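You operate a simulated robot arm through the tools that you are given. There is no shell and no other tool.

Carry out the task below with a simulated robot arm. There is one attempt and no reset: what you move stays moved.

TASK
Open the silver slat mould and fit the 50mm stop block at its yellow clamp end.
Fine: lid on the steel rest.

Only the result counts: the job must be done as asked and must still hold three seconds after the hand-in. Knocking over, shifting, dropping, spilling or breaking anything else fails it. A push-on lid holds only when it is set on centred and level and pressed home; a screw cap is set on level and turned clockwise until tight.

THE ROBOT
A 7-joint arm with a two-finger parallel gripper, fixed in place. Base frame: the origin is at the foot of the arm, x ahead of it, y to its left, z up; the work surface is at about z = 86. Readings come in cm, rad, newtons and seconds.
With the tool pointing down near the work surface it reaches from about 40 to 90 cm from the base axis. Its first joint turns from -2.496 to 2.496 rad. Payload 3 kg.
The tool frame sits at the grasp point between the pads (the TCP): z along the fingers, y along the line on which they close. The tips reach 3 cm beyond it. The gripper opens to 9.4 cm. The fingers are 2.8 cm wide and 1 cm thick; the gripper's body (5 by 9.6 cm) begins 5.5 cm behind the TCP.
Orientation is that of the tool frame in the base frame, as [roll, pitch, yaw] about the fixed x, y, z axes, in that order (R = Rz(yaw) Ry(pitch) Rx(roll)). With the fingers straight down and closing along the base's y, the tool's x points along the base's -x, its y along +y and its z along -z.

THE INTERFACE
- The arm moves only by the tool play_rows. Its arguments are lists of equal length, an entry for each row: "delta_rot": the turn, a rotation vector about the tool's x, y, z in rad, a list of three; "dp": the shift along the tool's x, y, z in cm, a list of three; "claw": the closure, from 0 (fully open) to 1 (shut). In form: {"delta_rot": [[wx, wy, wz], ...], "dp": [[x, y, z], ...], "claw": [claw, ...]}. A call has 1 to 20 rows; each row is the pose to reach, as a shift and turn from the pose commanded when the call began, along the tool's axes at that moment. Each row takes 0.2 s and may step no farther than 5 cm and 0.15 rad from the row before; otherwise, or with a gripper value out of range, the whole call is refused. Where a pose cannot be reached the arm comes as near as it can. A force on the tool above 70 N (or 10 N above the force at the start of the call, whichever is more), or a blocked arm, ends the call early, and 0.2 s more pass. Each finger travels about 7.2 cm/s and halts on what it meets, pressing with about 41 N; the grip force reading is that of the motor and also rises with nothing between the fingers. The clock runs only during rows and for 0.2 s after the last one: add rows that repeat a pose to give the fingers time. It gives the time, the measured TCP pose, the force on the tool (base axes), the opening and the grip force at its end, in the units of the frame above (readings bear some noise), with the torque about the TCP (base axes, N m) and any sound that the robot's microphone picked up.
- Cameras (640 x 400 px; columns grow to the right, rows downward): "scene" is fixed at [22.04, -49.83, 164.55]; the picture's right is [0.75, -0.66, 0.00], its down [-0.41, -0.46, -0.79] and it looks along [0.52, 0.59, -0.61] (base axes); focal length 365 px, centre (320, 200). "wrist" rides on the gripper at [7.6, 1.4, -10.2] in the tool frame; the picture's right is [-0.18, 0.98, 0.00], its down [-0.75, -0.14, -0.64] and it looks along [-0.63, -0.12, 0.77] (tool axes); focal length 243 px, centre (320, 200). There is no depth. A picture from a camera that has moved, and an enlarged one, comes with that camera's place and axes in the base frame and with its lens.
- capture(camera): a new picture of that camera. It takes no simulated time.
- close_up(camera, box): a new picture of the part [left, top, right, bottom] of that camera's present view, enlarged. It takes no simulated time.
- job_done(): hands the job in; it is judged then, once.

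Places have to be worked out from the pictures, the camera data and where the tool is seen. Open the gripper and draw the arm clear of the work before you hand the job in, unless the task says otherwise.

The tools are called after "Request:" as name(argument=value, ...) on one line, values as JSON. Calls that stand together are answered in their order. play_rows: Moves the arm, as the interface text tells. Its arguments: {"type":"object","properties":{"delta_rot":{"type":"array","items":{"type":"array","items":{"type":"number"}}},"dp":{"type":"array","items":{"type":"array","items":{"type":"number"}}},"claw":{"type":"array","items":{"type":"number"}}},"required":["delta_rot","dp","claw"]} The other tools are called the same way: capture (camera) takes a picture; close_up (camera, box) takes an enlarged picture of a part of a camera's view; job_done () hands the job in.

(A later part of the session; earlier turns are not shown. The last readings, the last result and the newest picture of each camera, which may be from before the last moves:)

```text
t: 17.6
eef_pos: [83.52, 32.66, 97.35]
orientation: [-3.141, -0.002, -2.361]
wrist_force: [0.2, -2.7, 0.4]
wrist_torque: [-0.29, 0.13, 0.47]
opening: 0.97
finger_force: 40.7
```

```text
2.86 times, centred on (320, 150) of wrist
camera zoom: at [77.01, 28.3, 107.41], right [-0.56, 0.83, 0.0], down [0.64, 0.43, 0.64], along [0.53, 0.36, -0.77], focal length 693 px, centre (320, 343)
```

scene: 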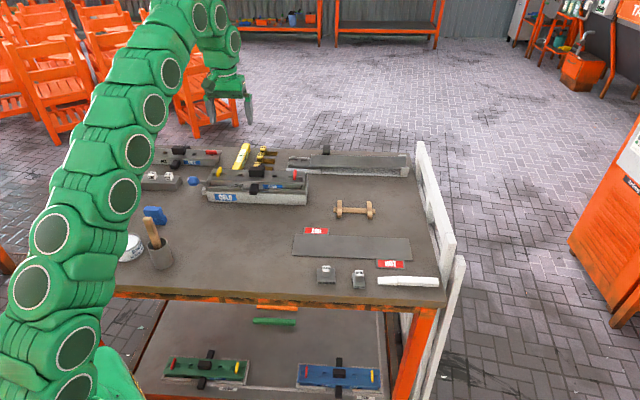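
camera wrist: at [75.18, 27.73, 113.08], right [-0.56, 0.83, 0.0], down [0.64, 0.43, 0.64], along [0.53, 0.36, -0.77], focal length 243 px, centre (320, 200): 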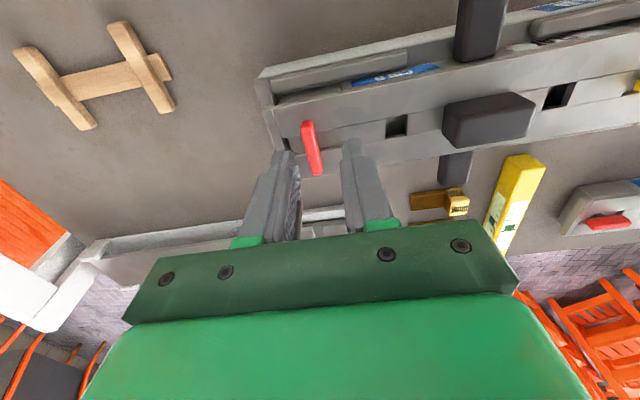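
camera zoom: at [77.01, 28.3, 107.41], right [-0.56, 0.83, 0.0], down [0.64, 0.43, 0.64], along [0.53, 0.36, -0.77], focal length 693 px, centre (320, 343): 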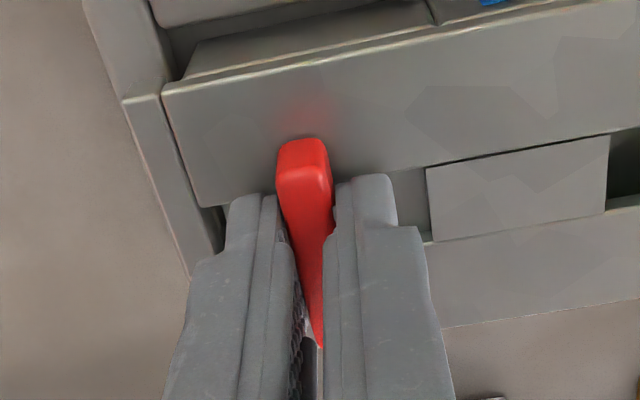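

The red bar is gripped. I'll turn it counter-clockwise in the same way, starting with a small angle.

Request:
play_rows(delta_rot=[[0, 0, -0.1], [0, 0, -0.2], [0, 0, -0.3], [0, 0, -0.3]], dp=[[0, 0, 0], [0, 0, 0], [0, 0, 0], [0, 0, 0]], claw=[1, 1, 1, 1])

Request:
close_up(camera="wrist", box=[220, 80, 420, 220])

Request:
close_up(camera="scene", box=[260, 150, 340, 210])

```text
t: 18.6
eef_pos: [83.3, 32.59, 97.31]
orientation: [3.141, 0.0, -2.059]
wrist_force: [1.3, -1.9, 0.0]
wrist_torque: [-0.18, 0.05, 0.01]
opening: 0.96
finger_force: 41.6
```

```text
2.86 times, centred on (320, 150) of wrist
camera zoom: at [78.61, 26.58, 107.45], right [-0.78, 0.63, 0.0], down [0.48, 0.6, 0.64], along [0.4, 0.5, -0.77], focal length 693 px, centre (320, 343)
```

zoom: 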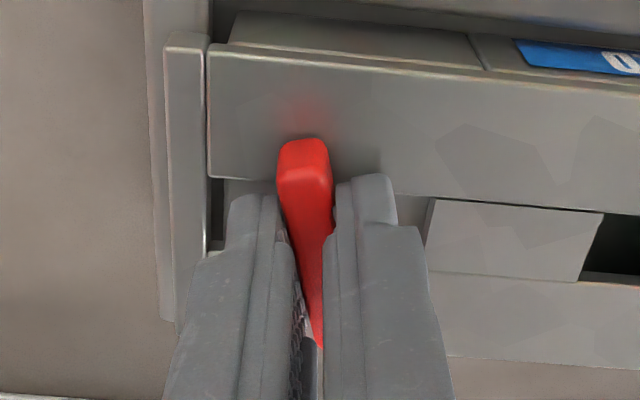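

```text
6.67 times, centred on (300, 180) of scene
camera zoom: at [22.04, -49.83, 164.55], right [0.75, -0.66, 0.0], down [-0.41, -0.46, -0.79], along [0.52, 0.59, -0.61], focal length 2432 px, centre (453, 333)
```

zoom: 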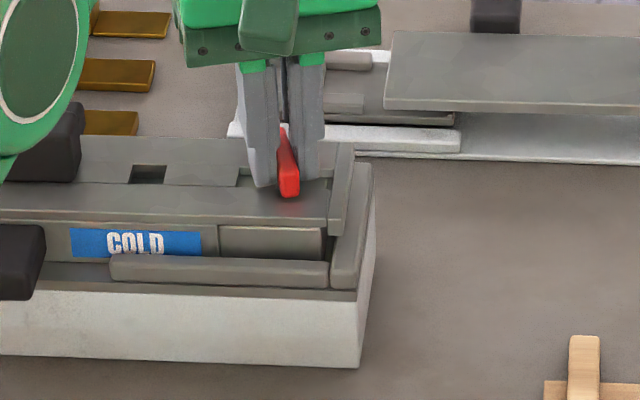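

It turns freely. I'll carry on to the full quarter turn.

Request:
play_rows(delta_rot=[[0, 0, -0.14], [0, 0, -0.28], [0, 0, -0.42], [0, 0, -0.56], [0, 0, -0.7], [0, 0, -0.84], [0, 0, -0.98], [0, 0, -1.12], [0, 0, -1.265], [0, 0, -1.265]], dp=[[0, 0, 0], [0, 0, 0], [0, 0, 0], [0, 0, 0], [0, 0, 0], [0, 0, 0], [0, 0, 0], [0, 0, 0], [0, 0, 0], [0, 0, 0]], claw=[1, 1, 1, 1, 1, 1, 1, 1, 1, 1])

Request:
close_up(camera="wrist", box=[220, 60, 420, 220])

Request:
close_up(camera="scene", box=[260, 150, 340, 210])

```text
t: 20.8
eef_pos: [83.38, 32.7, 97.41]
orientation: [-3.141, -0.001, -0.796]
wrist_force: [-0.7, -0.2, -3.4]
wrist_torque: [-0.74, -0.71, 0.04]
opening: 0.97
finger_force: 40.9
```

```text
2.50 times, centred on (320, 140) of wrist
camera zoom: at [87.78, 26.2, 107.43], right [-0.83, -0.56, 0.0], down [-0.43, 0.64, 0.64], along [-0.36, 0.53, -0.77], focal length 606 px, centre (320, 350)
```

zoom: 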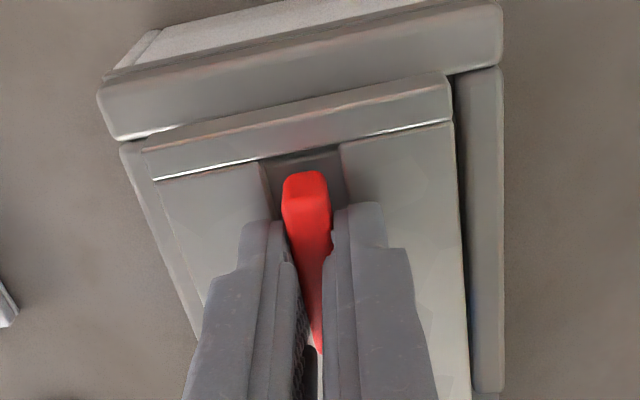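

```text
6.67 times, centred on (300, 180) of scene
camera zoom: at [22.04, -49.83, 164.55], right [0.75, -0.66, 0.0], down [-0.41, -0.46, -0.79], along [0.52, 0.59, -0.61], focal length 2432 px, centre (453, 333)
```

zoom: 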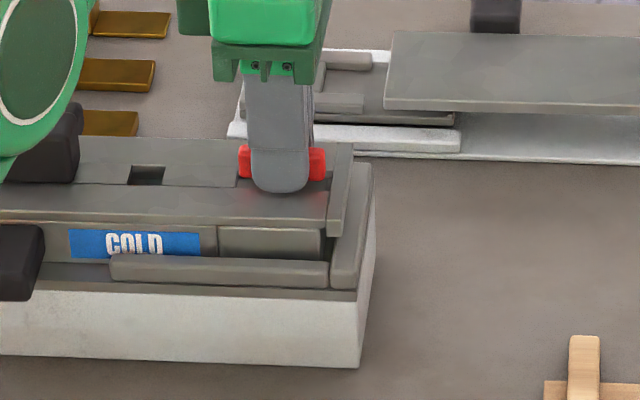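

Both clamps now lie along their slots. I'll release, lift, and move to above the black lid knob at about (74.2, 41.7), turning back so the fingers close along the lid's length.

Request:
play_rows(delta_rot=[[0, 0, 0], [0, 0, 0], [0, 0, 0], [0, 0, 0], [0, 0, 0.14], [0, 0, 0.28], [0, 0, 0.42], [0, 0, 0.56], [0, 0, 0.7], [0, 0, 0.84], [0, 0, 0.98], [0, 0, 1.12], [0, 0, 1.26], [0, 0, 1.4], [0, 0, 1.54], [0, 0, 1.56]], dp=[[0, 0, 0], [0, 0, 0], [0, 0, -1.5], [-0.3, 0, -3], [-1.5, 0, -4.5], [-3, 0, -6], [-4.5, 0, -6.6], [-6, 0.1, -6.6], [-7.5, 0.1, -6.6], [-9, 0.1, -6.6], [-10.5, 0.2, -6.6], [-12, 0.26, -6.6], [-12.85, 0.26, -6.6], [-12.85, 0.26, -6.6], [-12.85, 0.26, -6.6], [-12.85, 0.26, -6.6]], claw=[0.7, 0.7, 0.7, 0.7, 0.7, 0.7, 0.7, 0.7, 0.7, 0.7, 0.2, 0.1, 0.1, 0.1, 0.1, 0.1])

Request:
capture(camera="wrist")

Request:
close_up(camera="wrist", box=[200, 20, 440, 200])

Request:
close_up(camera="scene", box=[190, 120, 330, 210])

```text
t: 24.2
eef_pos: [74.21, 41.65, 103.93]
orientation: [-3.141, 0.0, -2.36]
wrist_force: [-0.5, -0.3, -0.9]
wrist_torque: [-0.02, 0.03, 0.04]
opening: 8.44
finger_force: 0.0
out of reach, approached as far as the arm can: row 3, 4, 5, 6, 7
```

```text
taken
camera wrist: at [67.86, 37.34, 114.04], right [-0.56, 0.83, 0.0], down [0.63, 0.43, 0.64], along [0.53, 0.36, -0.77], focal length 243 px, centre (320, 200)
```

wrist: 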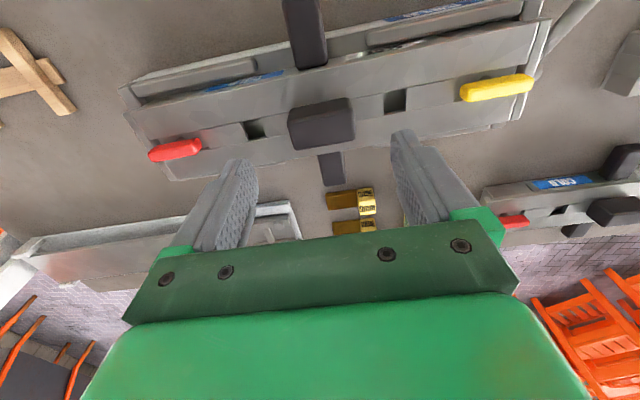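

```text
2.22 times, centred on (320, 110) of wrist
camera zoom: at [67.86, 37.34, 114.04], right [-0.56, 0.83, 0.0], down [0.63, 0.43, 0.64], along [0.53, 0.36, -0.77], focal length 539 px, centre (320, 400)
```

zoom: 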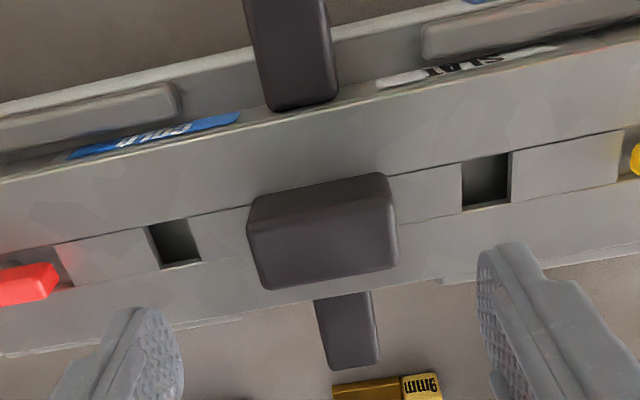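

```text
4.44 times, centred on (260, 165) of scene
camera zoom: at [22.04, -49.83, 164.55], right [0.75, -0.66, 0.0], down [-0.41, -0.46, -0.79], along [0.52, 0.59, -0.61], focal length 1622 px, centre (587, 356)
```

zoom: 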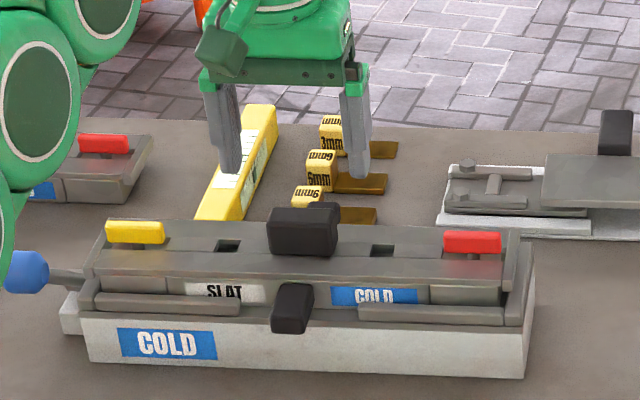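

The knob's top is centred at about (74.1, 41.9), and it measures roughly 4.4 × 2.1 cm. I'll descend around it with about 6 cm opening, stopping with the tips just above the lid.

Request:
play_rows(delta_rot=[[0, 0, 0], [0, 0, 0], [0, 0, 0], [0, 0, 0], [0, 0, 0]], dp=[[-0.1, 0.25, 2.0], [-0.1, 0.25, 4.0], [-0.1, 0.25, 5.5], [-0.1, 0.25, 6.4], [-0.1, 0.25, 6.4]], claw=[0.35, 0.35, 0.35, 0.35, 0.35])

Request:
close_up(camera="wrist", box=[200, 60, 440, 240])

Request:
close_up(camera="scene", box=[220, 130, 300, 200])

```text
t: 25.4
eef_pos: [74.17, 41.9, 97.49]
orientation: [3.141, 0.0, -2.359]
wrist_force: [0.1, -0.6, 0.6]
wrist_torque: [-0.03, 0.01, -0.02]
opening: 6.1
finger_force: 0.0
```

```text
2.22 times, centred on (320, 150) of wrist
camera zoom: at [67.81, 37.52, 107.63], right [-0.56, 0.83, 0.0], down [0.63, 0.43, 0.64], along [0.53, 0.36, -0.77], focal length 539 px, centre (320, 311)
```

zoom: 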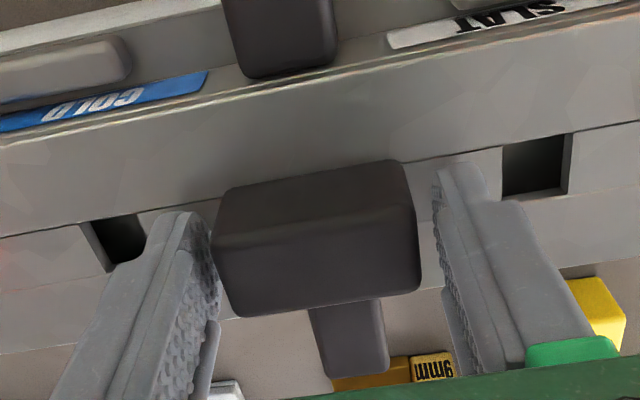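

```text
5.71 times, centred on (260, 165) of scene
camera zoom: at [22.04, -49.83, 164.55], right [0.75, -0.66, 0.0], down [-0.41, -0.46, -0.79], along [0.52, 0.59, -0.61], focal length 2085 px, centre (663, 400)
```

zoom: 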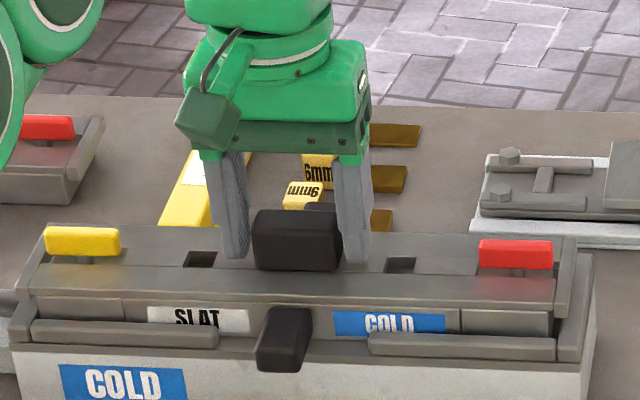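

The fingers straddle the knob cleanly. Now I'll close on it.

Request:
play_rows(delta_rot=[[0, 0, 0], [0, 0, 0], [0, 0, 0], [0, 0, 0]], dp=[[0, 0, 0], [0, 0, 0], [0, 0, 0], [0, 0, 0]], claw=[1, 1, 1, 1])

Request:
close_up(camera="scene", box=[190, 130, 330, 220])

```text
t: 26.4
eef_pos: [74.26, 41.91, 97.72]
orientation: [-3.14, 0.002, -2.358]
wrist_force: [2.0, -0.3, 27.7]
wrist_torque: [-0.25, 0.21, 0.73]
opening: 4.98
finger_force: 40.9
```

```text
4.44 times, centred on (260, 175) of scene
camera zoom: at [22.04, -49.83, 164.55], right [0.75, -0.66, 0.0], down [-0.41, -0.46, -0.79], along [0.52, 0.59, -0.61], focal length 1622 px, centre (587, 311)
```

zoom: 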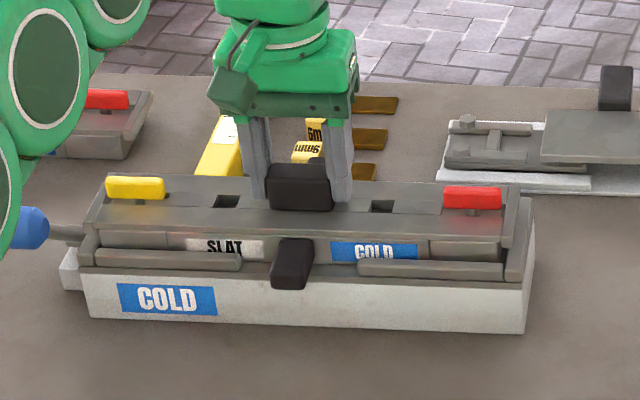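

The knob is gripped (opening 4.98). I'll lift slowly by a centimetre and check the load and whether the lid clears the clamp bars.

Request:
play_rows(delta_rot=[[0, 0, 0], [0, 0, 0], [0, 0, 0], [0, 0, 0], [0, 0, 0]], dp=[[0, 0, -0.3], [0, 0, -0.6], [0, 0, -0.9], [0, 0, -1.2], [0, 0, -1.2]], claw=[1, 1, 1, 1, 1])

Request:
close_up(camera="scene", box=[190, 130, 330, 220])

Request:
capture(camera="wrist")

```text
t: 27.6
eef_pos: [74.09, 41.84, 98.72]
orientation: [-3.14, 0.001, -2.36]
wrist_force: [-0.4, 0.4, -4.1]
wrist_torque: [-0.03, -0.01, 0.06]
opening: 4.97
finger_force: 41.2
```

```text
4.44 times, centred on (260, 175) of scene
camera zoom: at [22.04, -49.83, 164.55], right [0.75, -0.66, 0.0], down [-0.41, -0.46, -0.79], along [0.52, 0.59, -0.61], focal length 1622 px, centre (587, 311)
```

zoom: 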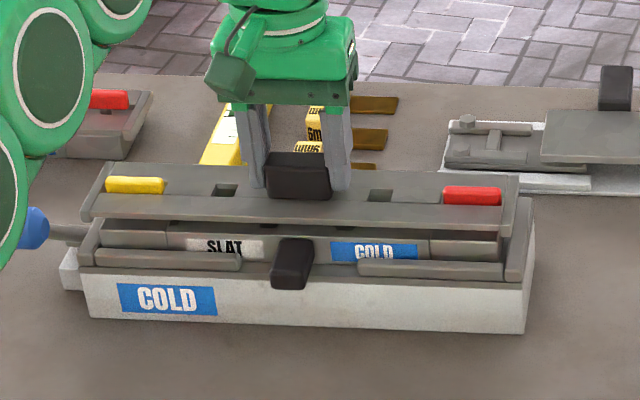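

```text
taken
camera wrist: at [67.79, 37.53, 108.82], right [-0.56, 0.83, 0.0], down [0.63, 0.43, 0.64], along [0.53, 0.36, -0.77], focal length 243 px, centre (320, 200)
```

wrist: 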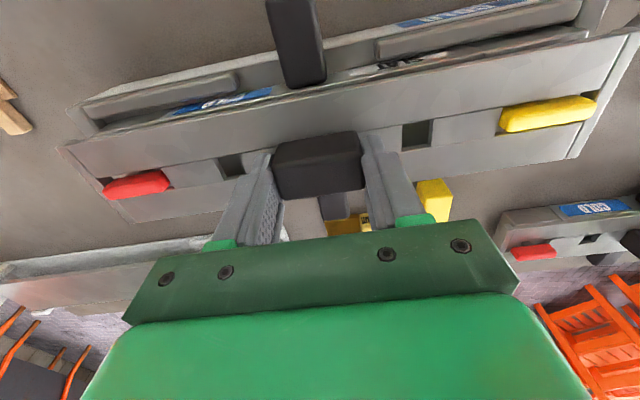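

The lid is off its seat (load about 4 N) and the bars are passing through the slots. I'll lift it straight up well clear.

Request:
play_rows(delta_rot=[[0, 0, 0], [0, 0, 0], [0, 0, 0], [0, 0, 0], [0, 0, 0], [0, 0, 0]], dp=[[0, 0, -0.8], [0, 0, -1.6], [0, 0, -2.6], [0, 0, -4.0], [0, 0, -5.2], [0, 0, -5.2]], claw=[1, 1, 1, 1, 1, 1])

Request:
close_up(camera="scene", box=[180, 120, 340, 220])

Request:
capture(camera="wrist")

```text
t: 29.0
eef_pos: [74.13, 41.88, 103.94]
orientation: [-3.141, 0.001, -2.358]
wrist_force: [0.4, 0.6, -3.6]
wrist_torque: [0.0, -0.03, 0.02]
opening: 4.99
finger_force: 40.5
```

```text
4.00 times, centred on (260, 170) of scene
camera zoom: at [22.04, -49.83, 164.55], right [0.75, -0.66, 0.0], down [-0.41, -0.46, -0.79], along [0.52, 0.59, -0.61], focal length 1459 px, centre (560, 320)
```

zoom: 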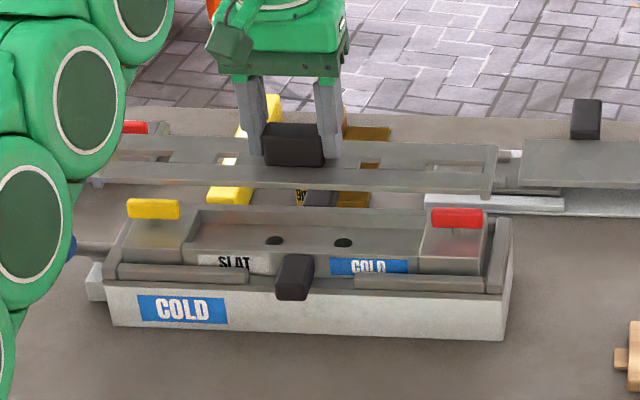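

```text
taken
camera wrist: at [67.78, 37.5, 114.06], right [-0.56, 0.83, 0.0], down [0.63, 0.43, 0.64], along [0.53, 0.36, -0.77], focal length 243 px, centre (320, 200)
```

wrist: 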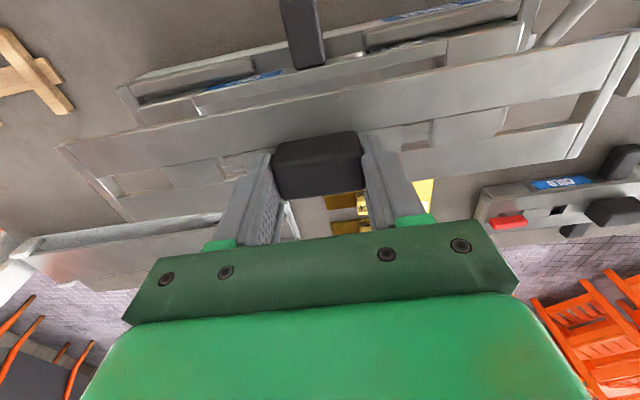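

The lid is clear of the clamps, and the open cavity with its two end blocks is visible. I'll carry the lid level across to above the steel plate at about (80.5, 2).

Request:
play_rows(delta_rot=[[0, 0, 0], [0, 0, 0], [0, 0, 0], [0, 0, 0], [0, 0, 0], [0, 0, 0], [0, 0, 0], [0, 0, 0], [0, 0, 0], [0, 0, 0], [0, 0, 0], [0, 0, 0], [0, 0, 0], [0, 0, 0]], dp=[[1.2, -1.6, 0], [3.2, -4.4, 0], [5.3, -7.3, 0], [7.4, -10.2, 0], [9.5, -13.1, 0], [11.6, -16.0, 0], [13.7, -18.9, 0], [15.8, -21.8, 0], [17.9, -24.7, 0], [20.0, -27.6, 0], [21.9, -30.3, 0], [23.1, -32.0, 0], [23.6, -32.8, 0], [23.6, -32.8, 0]], claw=[1, 1, 1, 1, 1, 1, 1, 1, 1, 1, 1, 1, 1, 1])

Request:
capture(camera="scene")

Request:
capture(camera="wrist")

```text
t: 32.0
eef_pos: [80.45, 1.97, 103.98]
orientation: [-3.14, 0.0, -2.357]
wrist_force: [0.0, 0.0, -3.8]
wrist_torque: [-0.01, -0.01, 0.0]
opening: 4.96
finger_force: 40.6
```

```text
taken
```

scene: 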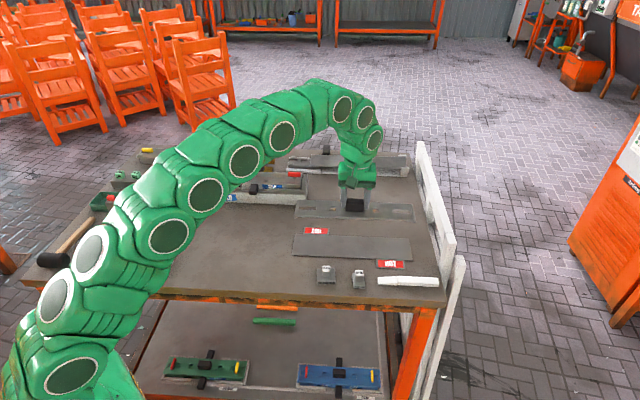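

```text
taken
camera wrist: at [74.18, -2.37, 114.06], right [-0.56, 0.83, 0.0], down [0.63, 0.43, 0.64], along [0.53, 0.36, -0.77], focal length 243 px, centre (320, 200)
```

wrist: 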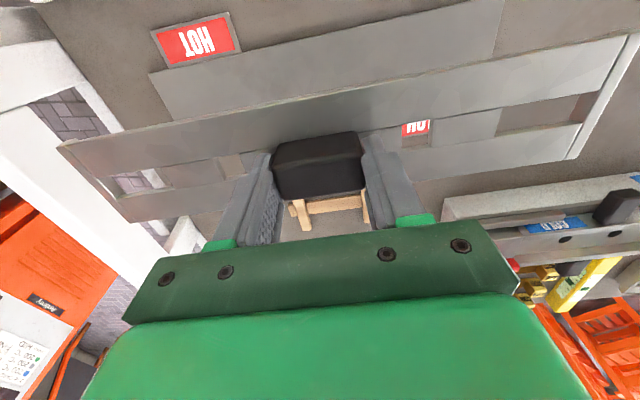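

The lid hangs level above the plate area. I'll zoom into the wrist and scene views to measure the plate's edges relative to the lid.

Request:
close_up(camera="wrist", box=[400, 0, 640, 150])

Request:
close_up(camera="wrist", box=[50, 0, 290, 150])

Request:
close_up(camera="scene", box=[280, 180, 440, 280])

```text
2.67 times, centred on (520, 75) of wrist
camera zoom: at [74.18, -2.37, 114.06], right [-0.56, 0.83, 0.0], down [0.63, 0.43, 0.64], along [0.53, 0.36, -0.77], focal length 647 px, centre (-213, 533)
```

zoom: 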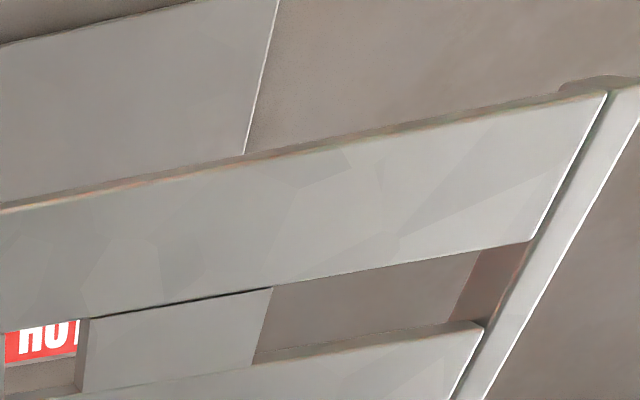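

```text
2.67 times, centred on (170, 75) of wrist
camera zoom: at [74.18, -2.37, 114.06], right [-0.56, 0.83, 0.0], down [0.63, 0.43, 0.64], along [0.53, 0.36, -0.77], focal length 647 px, centre (720, 533)
```

zoom: 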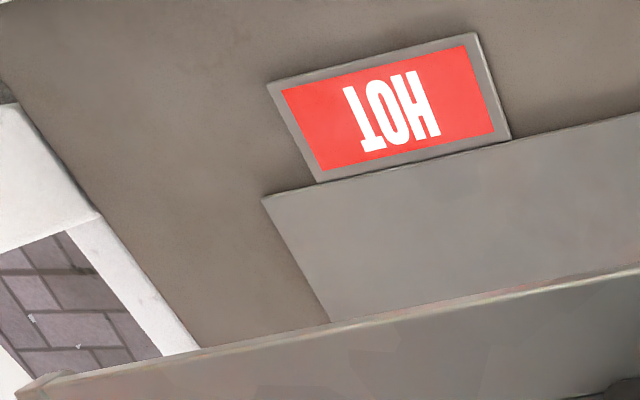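

```text
4.00 times, centred on (360, 230) of scene
camera zoom: at [22.04, -49.83, 164.55], right [0.75, -0.66, 0.0], down [-0.41, -0.46, -0.79], along [0.52, 0.59, -0.61], focal length 1459 px, centre (160, 80)
```

zoom: 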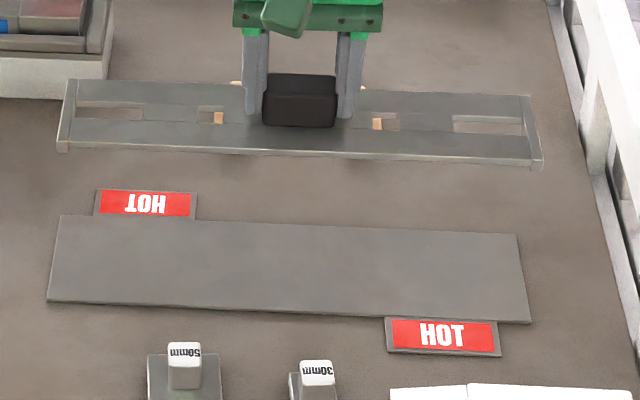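

The wrist view puts the plate's near corners at about (89.4, -13.5) and (64.8, 10.8), so its centre is about (80.3, 1.9). The lid's centre works out at about (80.4, 1.8), so it is well aligned and I'll lower it most of the way.

Request:
play_rows(delta_rot=[[0, 0, 0], [0, 0, -0.006], [0, 0, -0.01], [0, 0, -0.01], [0, 0, -0.01], [0, 0, -0.01], [0, 0, -0.01], [0, 0, -0.01]], dp=[[0, 0, 1.5], [0, 0.1, 3.5], [0, 0.1, 5.5], [0, 0.1, 7.5], [0, 0.1, 9.2], [0, 0.1, 10.2], [0, 0.1, 10.8], [0, 0.1, 10.8]], claw=[1, 1, 1, 1, 1, 1, 1, 1])

Request:
close_up(camera="scene", box=[280, 190, 440, 290])

Request:
capture(camera="wrist")

```text
t: 33.8
eef_pos: [80.47, 2.2, 93.06]
orientation: [-3.141, -0.001, -2.347]
wrist_force: [0.1, -0.3, -4.5]
wrist_torque: [0.02, 0.0, 0.01]
opening: 4.99
finger_force: 41.4
```

```text
4.00 times, centred on (360, 240) of scene
camera zoom: at [22.04, -49.83, 164.55], right [0.75, -0.66, 0.0], down [-0.41, -0.46, -0.79], along [0.52, 0.59, -0.61], focal length 1459 px, centre (160, 40)
```

zoom: 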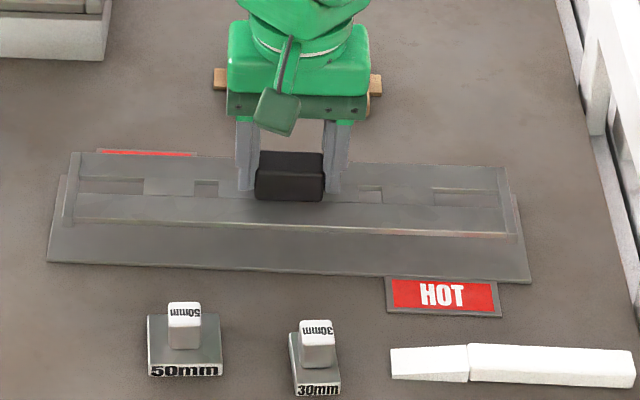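

```text
taken
camera wrist: at [74.18, -2.36, 103.24], right [-0.57, 0.82, 0.0], down [0.63, 0.44, 0.64], along [0.53, 0.37, -0.77], focal length 243 px, centre (320, 200)
```

wrist: 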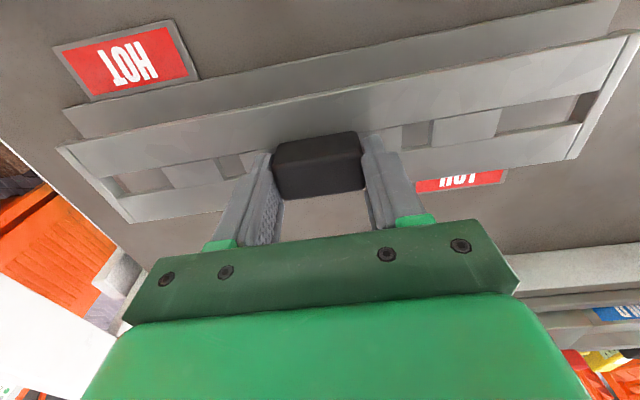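

The lid is about 2 cm above the plate and well placed front to back, but about 3 mm too far right. I'll nudge it left and lower slowly toward contact.

Request:
play_rows(delta_rot=[[0, 0, 0], [0, 0, 0], [0, 0, 0], [0, 0, 0], [0, 0, 0], [0, 0, 0]], dp=[[0, 0.3, 0.4], [0, 0.3, 0.8], [0, 0.3, 1.1], [0, 0.3, 1.4], [0, 0.3, 1.6], [0, 0.3, 1.6]], claw=[1, 1, 1, 1, 1, 1])

Request:
close_up(camera="scene", box=[280, 200, 440, 280])

```text
t: 35.2
eef_pos: [80.21, 2.36, 91.47]
orientation: [-3.141, 0.0, -2.347]
wrist_force: [0.0, 0.2, -3.7]
wrist_torque: [-0.01, 0.01, 0.01]
opening: 4.96
finger_force: 41.0
```

```text
4.00 times, centred on (360, 240) of scene
camera zoom: at [22.04, -49.83, 164.55], right [0.75, -0.66, 0.0], down [-0.41, -0.46, -0.79], along [0.52, 0.59, -0.61], focal length 1459 px, centre (160, 40)
```

zoom: 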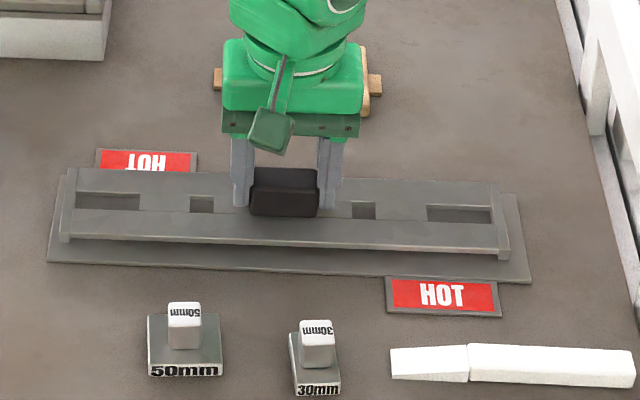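

Alignment now looks good on all sides. I'll lower in small steps until I feel contact.

Request:
play_rows(delta_rot=[[0, 0, 0], [0, 0, 0], [0, 0, 0], [0, 0, 0]], dp=[[0, 0, 0.15], [0, 0, 0.3], [0, 0, 0.45], [0, 0, 0.45]], claw=[1, 1, 1, 1])

```text
t: 36.2
eef_pos: [80.46, 2.22, 91.06]
orientation: [3.141, -0.001, -2.347]
wrist_force: [-0.2, -0.6, -4.2]
wrist_torque: [-0.01, 0.0, 0.0]
opening: 4.98
finger_force: 41.2
```

No contact yet at z = 91.06, so I'll continue down in small steps.

Request:
play_rows(delta_rot=[[0, 0, 0], [0, 0, 0], [0, 0, 0], [0, 0, 0]], dp=[[0, 0, 0.15], [0, 0, 0.3], [0, 0, 0.4], [0, 0, 0.4]], claw=[1, 1, 1, 1])

Request:
close_up(camera="scene", box=[280, 200, 440, 280])

```text
t: 37.2
eef_pos: [80.32, 2.31, 90.9]
orientation: [-3.14, 0.0, -2.347]
wrist_force: [-21.1, -2.8, 55.4]
wrist_torque: [0.09, 1.08, 0.18]
opening: 4.98
finger_force: 40.7
```

```text
4.00 times, centred on (360, 240) of scene
camera zoom: at [22.04, -49.83, 164.55], right [0.75, -0.66, 0.0], down [-0.41, -0.46, -0.79], along [0.52, 0.59, -0.61], focal length 1459 px, centre (160, 40)
```

zoom: 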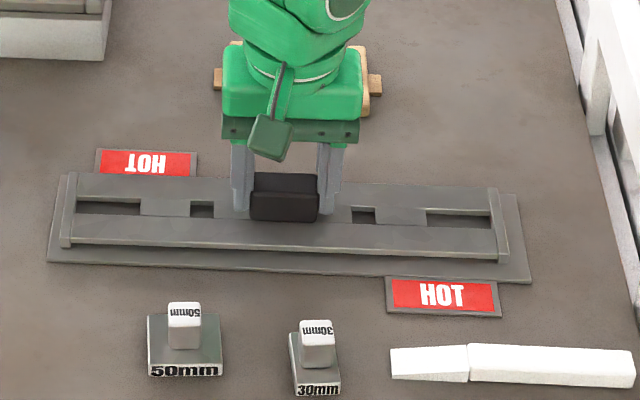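

Contact is firm (55 N), so the lid is down on the plate. I'll ease back up 2.5 mm to relieve the load and then open.

Request:
play_rows(delta_rot=[[0, 0, 0], [0, 0, 0], [0, 0, 0]], dp=[[0, 0, -0.15], [0, 0, -0.25], [0, 0, -0.25]], claw=[1, 1, 1])

```text
t: 38.0
eef_pos: [80.18, 2.21, 91.0]
orientation: [-3.141, 0.002, -2.35]
wrist_force: [3.3, 1.0, 25.1]
wrist_torque: [0.7, -0.85, 0.12]
opening: 4.97
finger_force: 41.3
```

Still 25 N, so I'll ease up a little more before releasing.

Request:
play_rows(delta_rot=[[0, 0, 0], [0, 0, 0], [0, 0, 0], [0, 0, 0], [0, 0, 0]], dp=[[0, 0, -0.12], [0, 0, -0.15], [0, 0, -0.15], [0, 0, -0.15], [0, 0, -0.15]], claw=[1, 1, 0.35, 0.35, 0.35])

Request:
close_up(camera="scene", box=[280, 200, 440, 280])

Request:
capture(camera="wrist")

```text
t: 39.2
eef_pos: [80.25, 2.3, 91.06]
orientation: [-3.141, 0.0, -2.349]
wrist_force: [0.3, 0.7, 0.5]
wrist_torque: [-0.01, -0.02, 0.03]
opening: 6.12
finger_force: 0.0
```

```text
4.00 times, centred on (360, 240) of scene
camera zoom: at [22.04, -49.83, 164.55], right [0.75, -0.66, 0.0], down [-0.41, -0.46, -0.79], along [0.52, 0.59, -0.61], focal length 1459 px, centre (160, 40)
```

zoom: 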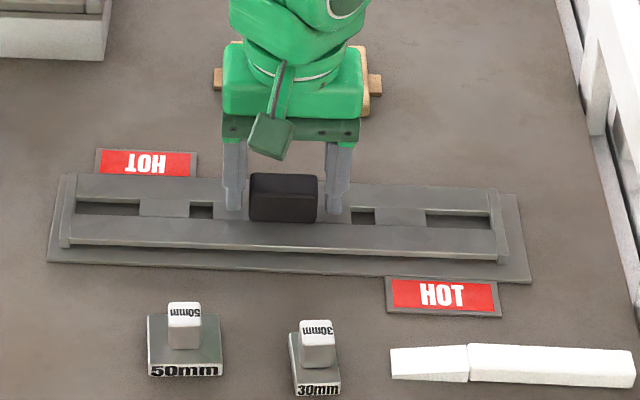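

```text
taken
camera wrist: at [73.97, -2.15, 101.2], right [-0.57, 0.82, 0.0], down [0.63, 0.44, 0.64], along [0.53, 0.37, -0.77], focal length 243 px, centre (320, 200)
```

wrist: 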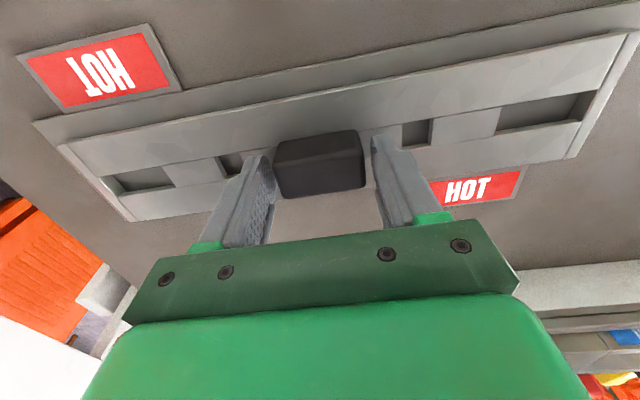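

The lid is resting flat on the steel plate with its knob free. I'll lift straight up and then move back over the 50mm block at about (67, -1.5).

Request:
play_rows(delta_rot=[[0, 0, 0], [0, 0, 0], [0, 0, 0], [0, 0, 0], [0, 0, 0], [0, 0, 0], [0, 0, 0], [0, 0, 0], [0, 0, 0]], dp=[[0, 0, -1], [0, 0, -4], [0, 0, -8], [0, 0, -12], [3, 1.7, -13], [6, 3.4, -13], [9, 5.1, -13], [12, 6.8, -13], [12, 6.8, -13]], claw=[0.35, 0.35, 0.35, 0.35, 0.35, 0.35, 0.35, 0.35, 0.35])

Request:
capture(camera="wrist")

Request:
close_up(camera="wrist", box=[200, 20, 440, 200])

Request:
capture(camera="scene")

```text
t: 41.2
eef_pos: [66.87, -1.52, 104.04]
orientation: [3.141, 0.0, -2.347]
wrist_force: [-0.3, 0.3, -0.2]
wrist_torque: [-0.01, 0.01, 0.02]
opening: 6.11
finger_force: 0.0
```

```text
taken
camera wrist: at [60.64, -5.97, 114.17], right [-0.57, 0.82, 0.0], down [0.63, 0.44, 0.64], along [0.53, 0.37, -0.77], focal length 243 px, centre (320, 200)
```

wrist: 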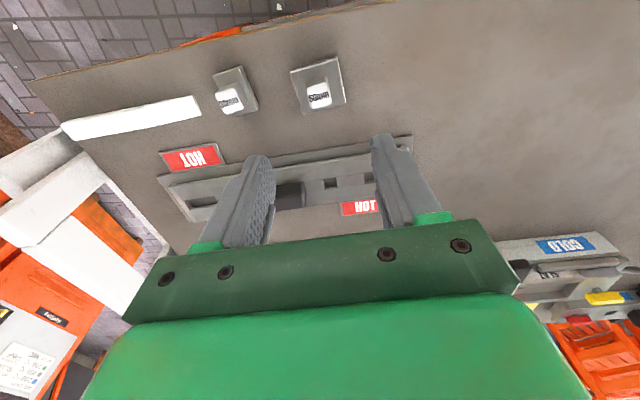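

```text
2.22 times, centred on (320, 110) of wrist
camera zoom: at [60.64, -5.97, 114.17], right [-0.57, 0.82, 0.0], down [0.63, 0.44, 0.64], along [0.53, 0.37, -0.77], focal length 539 px, centre (320, 400)
```

zoom: 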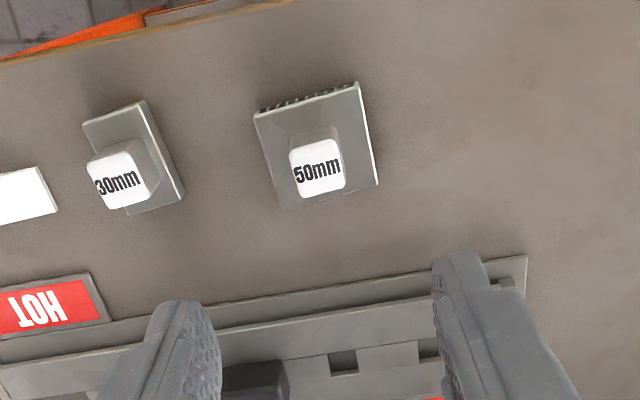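

```text
taken
```

scene: 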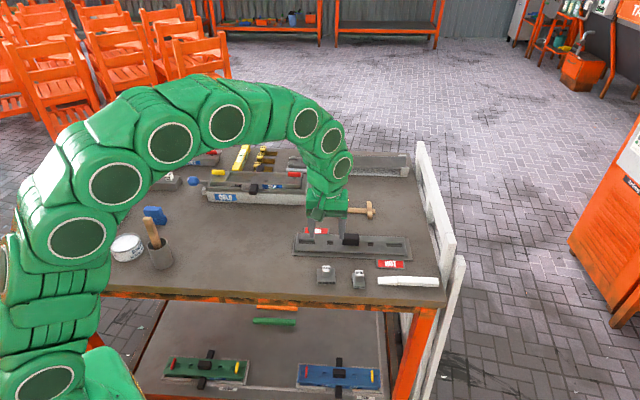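

The 50mm block is at about (66.6, -1.9), rotated roughly 4.5° from the hand, with its knob top at about z = 90. I'll descend part-way, turn slightly to match it and check again.

Request:
play_rows(delta_rot=[[0, 0, -0.04], [0, 0, -0.08], [0, 0, -0.08], [0, 0, -0.08], [0, 0, -0.08]], dp=[[0.2, 0, 2.5], [0.47, -0.08, 5.0], [0.47, -0.08, 7.5], [0.47, -0.08, 9.0], [0.47, -0.08, 9.0]], claw=[0.5, 0.5, 0.5, 0.5, 0.5])

Request:
close_up(camera="wrist", box=[220, 60, 420, 210])

Request:
close_up(camera="scene", box=[290, 220, 370, 290])

```text
t: 42.4
eef_pos: [66.85, -2.03, 94.98]
orientation: [3.141, 0.0, -2.267]
wrist_force: [-0.1, -0.2, 0.0]
wrist_torque: [0.02, 0.01, 0.03]
opening: 4.71
finger_force: 0.0
```

```text
2.67 times, centred on (320, 135) of wrist
camera zoom: at [60.88, -6.87, 105.17], right [-0.64, 0.77, 0.0], down [0.59, 0.49, 0.64], along [0.5, 0.41, -0.77], focal length 647 px, centre (320, 373)
```

zoom: 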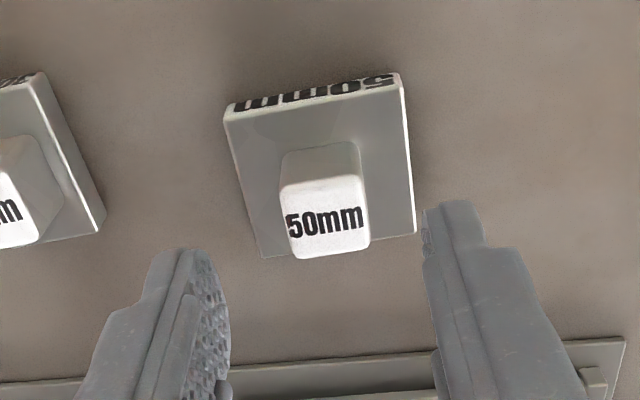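

```text
5.71 times, centred on (330, 255) of scene
camera zoom: at [22.04, -49.83, 164.55], right [0.75, -0.66, 0.0], down [-0.41, -0.46, -0.79], along [0.52, 0.59, -0.61], focal length 2085 px, centre (263, -114)
```

zoom: 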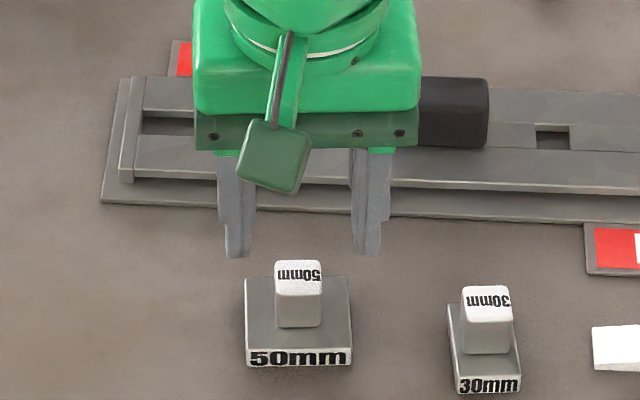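

Refined: block centre (66.7, -1.8), knob about 2.1 cm wide with its top at about z = 89.7, and the hand's angle matches. I'll go down to gripping height and close.

Request:
play_rows(delta_rot=[[0, 0, 0], [0, 0, 0], [0, 0, 0], [0, 0, 0], [0, 0, 0]], dp=[[-0.04, 0.26, 1.5], [-0.04, 0.26, 3.0], [-0.04, 0.26, 3.8], [-0.04, 0.26, 4.3], [-0.04, 0.26, 4.3]], claw=[0.5, 0.5, 0.5, 0.5, 0.5])

Request:
close_up(camera="wrist", box=[220, 80, 420, 230])

Request:
close_up(camera="scene", box=[290, 220, 370, 290])

```text
t: 43.6
eef_pos: [66.58, -1.69, 90.71]
orientation: [3.141, 0.001, -2.268]
wrist_force: [-0.3, -0.7, 0.4]
wrist_torque: [0.0, 0.01, -0.01]
opening: 4.72
finger_force: 0.1
```

```text
2.67 times, centred on (320, 155) of wrist
camera zoom: at [60.65, -6.65, 100.92], right [-0.64, 0.77, 0.0], down [0.59, 0.49, 0.64], along [0.5, 0.41, -0.77], focal length 647 px, centre (320, 320)
```

zoom: 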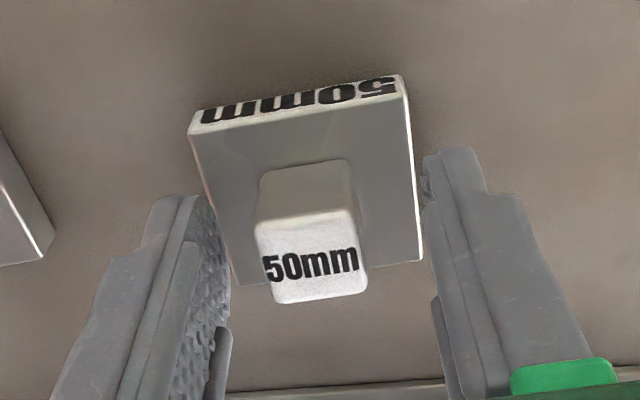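

```text
5.71 times, centred on (330, 255) of scene
camera zoom: at [22.04, -49.83, 164.55], right [0.75, -0.66, 0.0], down [-0.41, -0.46, -0.79], along [0.52, 0.59, -0.61], focal length 2085 px, centre (263, -114)
```

zoom: 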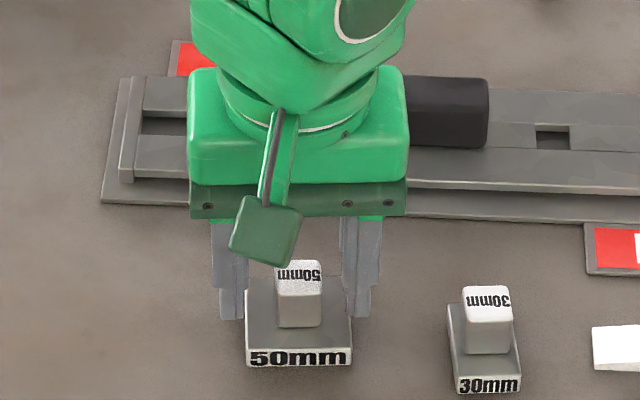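

The knob is between the fingers with the tips just above the block's base. Closing now.

Request:
play_rows(delta_rot=[[0, 0, 0], [0, 0, 0], [0, 0, 0], [0, 0, 0]], dp=[[0, -0.15, 0], [0, -0.15, 0], [0, -0.15, 0], [0, -0.15, 0]], claw=[0.6, 1, 1, 1])

Request:
close_up(camera="wrist", box=[220, 80, 420, 230])

Request:
close_up(camera="scene", box=[290, 220, 370, 290])

```text
t: 44.6
eef_pos: [66.75, -1.82, 90.87]
orientation: [3.14, 0.0, -2.266]
wrist_force: [0.0, 0.0, -0.3]
wrist_torque: [0.02, 0.0, -0.01]
opening: 2.14
finger_force: 41.0
```

```text
2.67 times, centred on (320, 155) of wrist
camera zoom: at [60.78, -6.74, 100.92], right [-0.64, 0.77, 0.0], down [0.59, 0.49, 0.64], along [0.5, 0.41, -0.77], focal length 647 px, centre (320, 320)
```

zoom: 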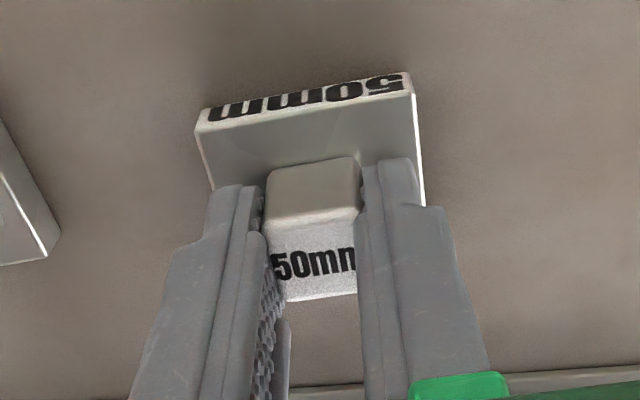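

```text
5.71 times, centred on (330, 255) of scene
camera zoom: at [22.04, -49.83, 164.55], right [0.75, -0.66, 0.0], down [-0.41, -0.46, -0.79], along [0.52, 0.59, -0.61], focal length 2085 px, centre (263, -114)
```

zoom: 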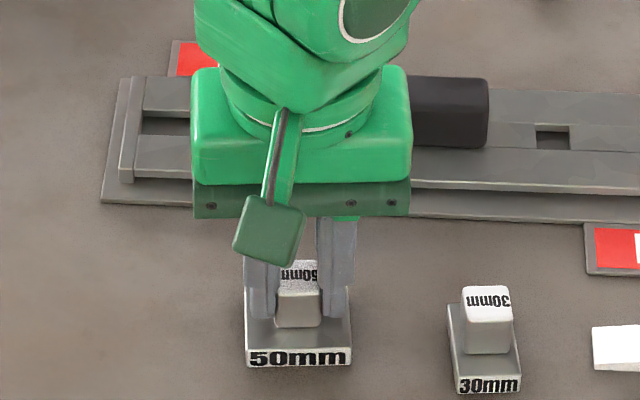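

The knob is gripped firmly (opening 2.14). I'll lift the block high and carry it over the open mould, turning back to the mould's angle and stopping just on the red side of the target so I can view the yellow end.

Request:
play_rows(delta_rot=[[0, 0, 0], [0, 0, 0], [0, 0, 0], [0, 0, 0], [0, 0, 0.02], [0, 0, 0.04], [0, 0, 0.06], [0, 0, 0.082], [0, 0, 0.082], [0, 0, 0.082], [0, 0, 0.082], [0, 0, 0.082], [0, 0, 0.082], [0, 0, 0.082], [0, 0, 0.082], [0, 0, 0.082], [0, 0, 0.082]], dp=[[0, 0, -1.5], [0, 0, -5], [0, 0, -9.5], [0, 0, -13.3], [-2, 1.3, -13.3], [-5.5, 3.6, -13.3], [-9.2, 6.0, -13.3], [-12.9, 8.5, -13.3], [-16.6, 10.9, -13.3], [-20.3, 13.3, -13.3], [-24.0, 15.7, -13.3], [-27.7, 18.2, -13.3], [-31.4, 20.6, -13.3], [-34.8, 22.8, -13.3], [-37.2, 24.4, -13.3], [-38.1, 25.0, -13.3], [-38.1, 25.0, -13.3]], claw=[1, 1, 1, 1, 1, 1, 1, 1, 1, 1, 1, 1, 1, 1, 1, 1, 1])

Request:
capture(camera="wrist")

Request:
close_up(camera="wrist", box=[280, 20, 520, 180])

Request:
capture(camera="scene")

Request:
close_up(camera="scene", box=[190, 130, 330, 220])

```text
t: 48.2
eef_pos: [71.95, 43.6, 104.1]
orientation: [3.141, 0.0, -2.349]
wrist_force: [-0.6, -0.1, -2.0]
wrist_torque: [0.01, 0.05, -0.01]
opening: 2.13
finger_force: 41.4
```

```text
taken
camera wrist: at [65.68, 39.1, 114.22], right [-0.57, 0.82, 0.0], down [0.63, 0.44, 0.64], along [0.53, 0.37, -0.77], focal length 243 px, centre (320, 200)
```

wrist: 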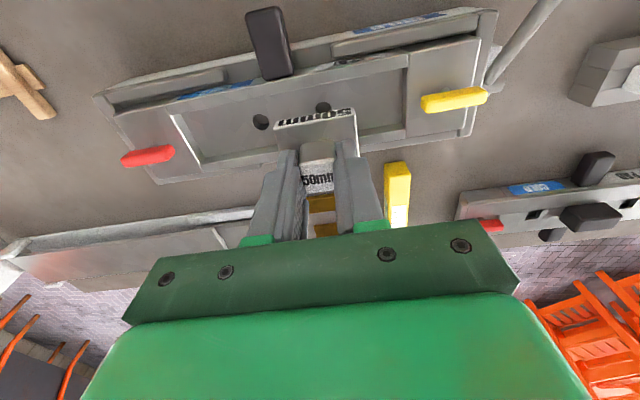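

```text
2.50 times, centred on (400, 100) of wrist
camera zoom: at [65.68, 39.1, 114.22], right [-0.57, 0.82, 0.0], down [0.63, 0.44, 0.64], along [0.53, 0.37, -0.77], focal length 606 px, centre (120, 450)
```

zoom: 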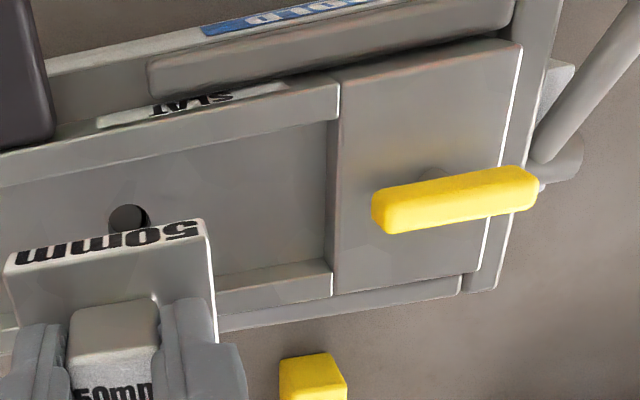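

```text
taken
```

scene: 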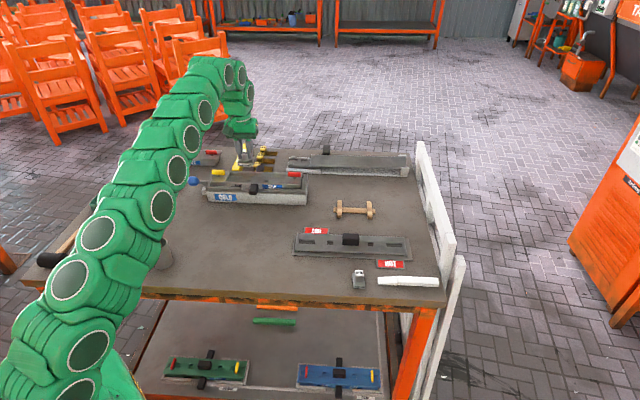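

```text
4.44 times, centred on (260, 175) of scene
camera zoom: at [22.04, -49.83, 164.55], right [0.75, -0.66, 0.0], down [-0.41, -0.46, -0.79], along [0.52, 0.59, -0.61], focal length 1622 px, centre (587, 311)
```

zoom: 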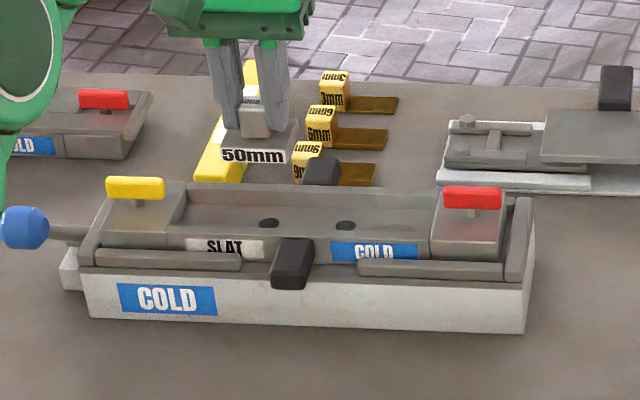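

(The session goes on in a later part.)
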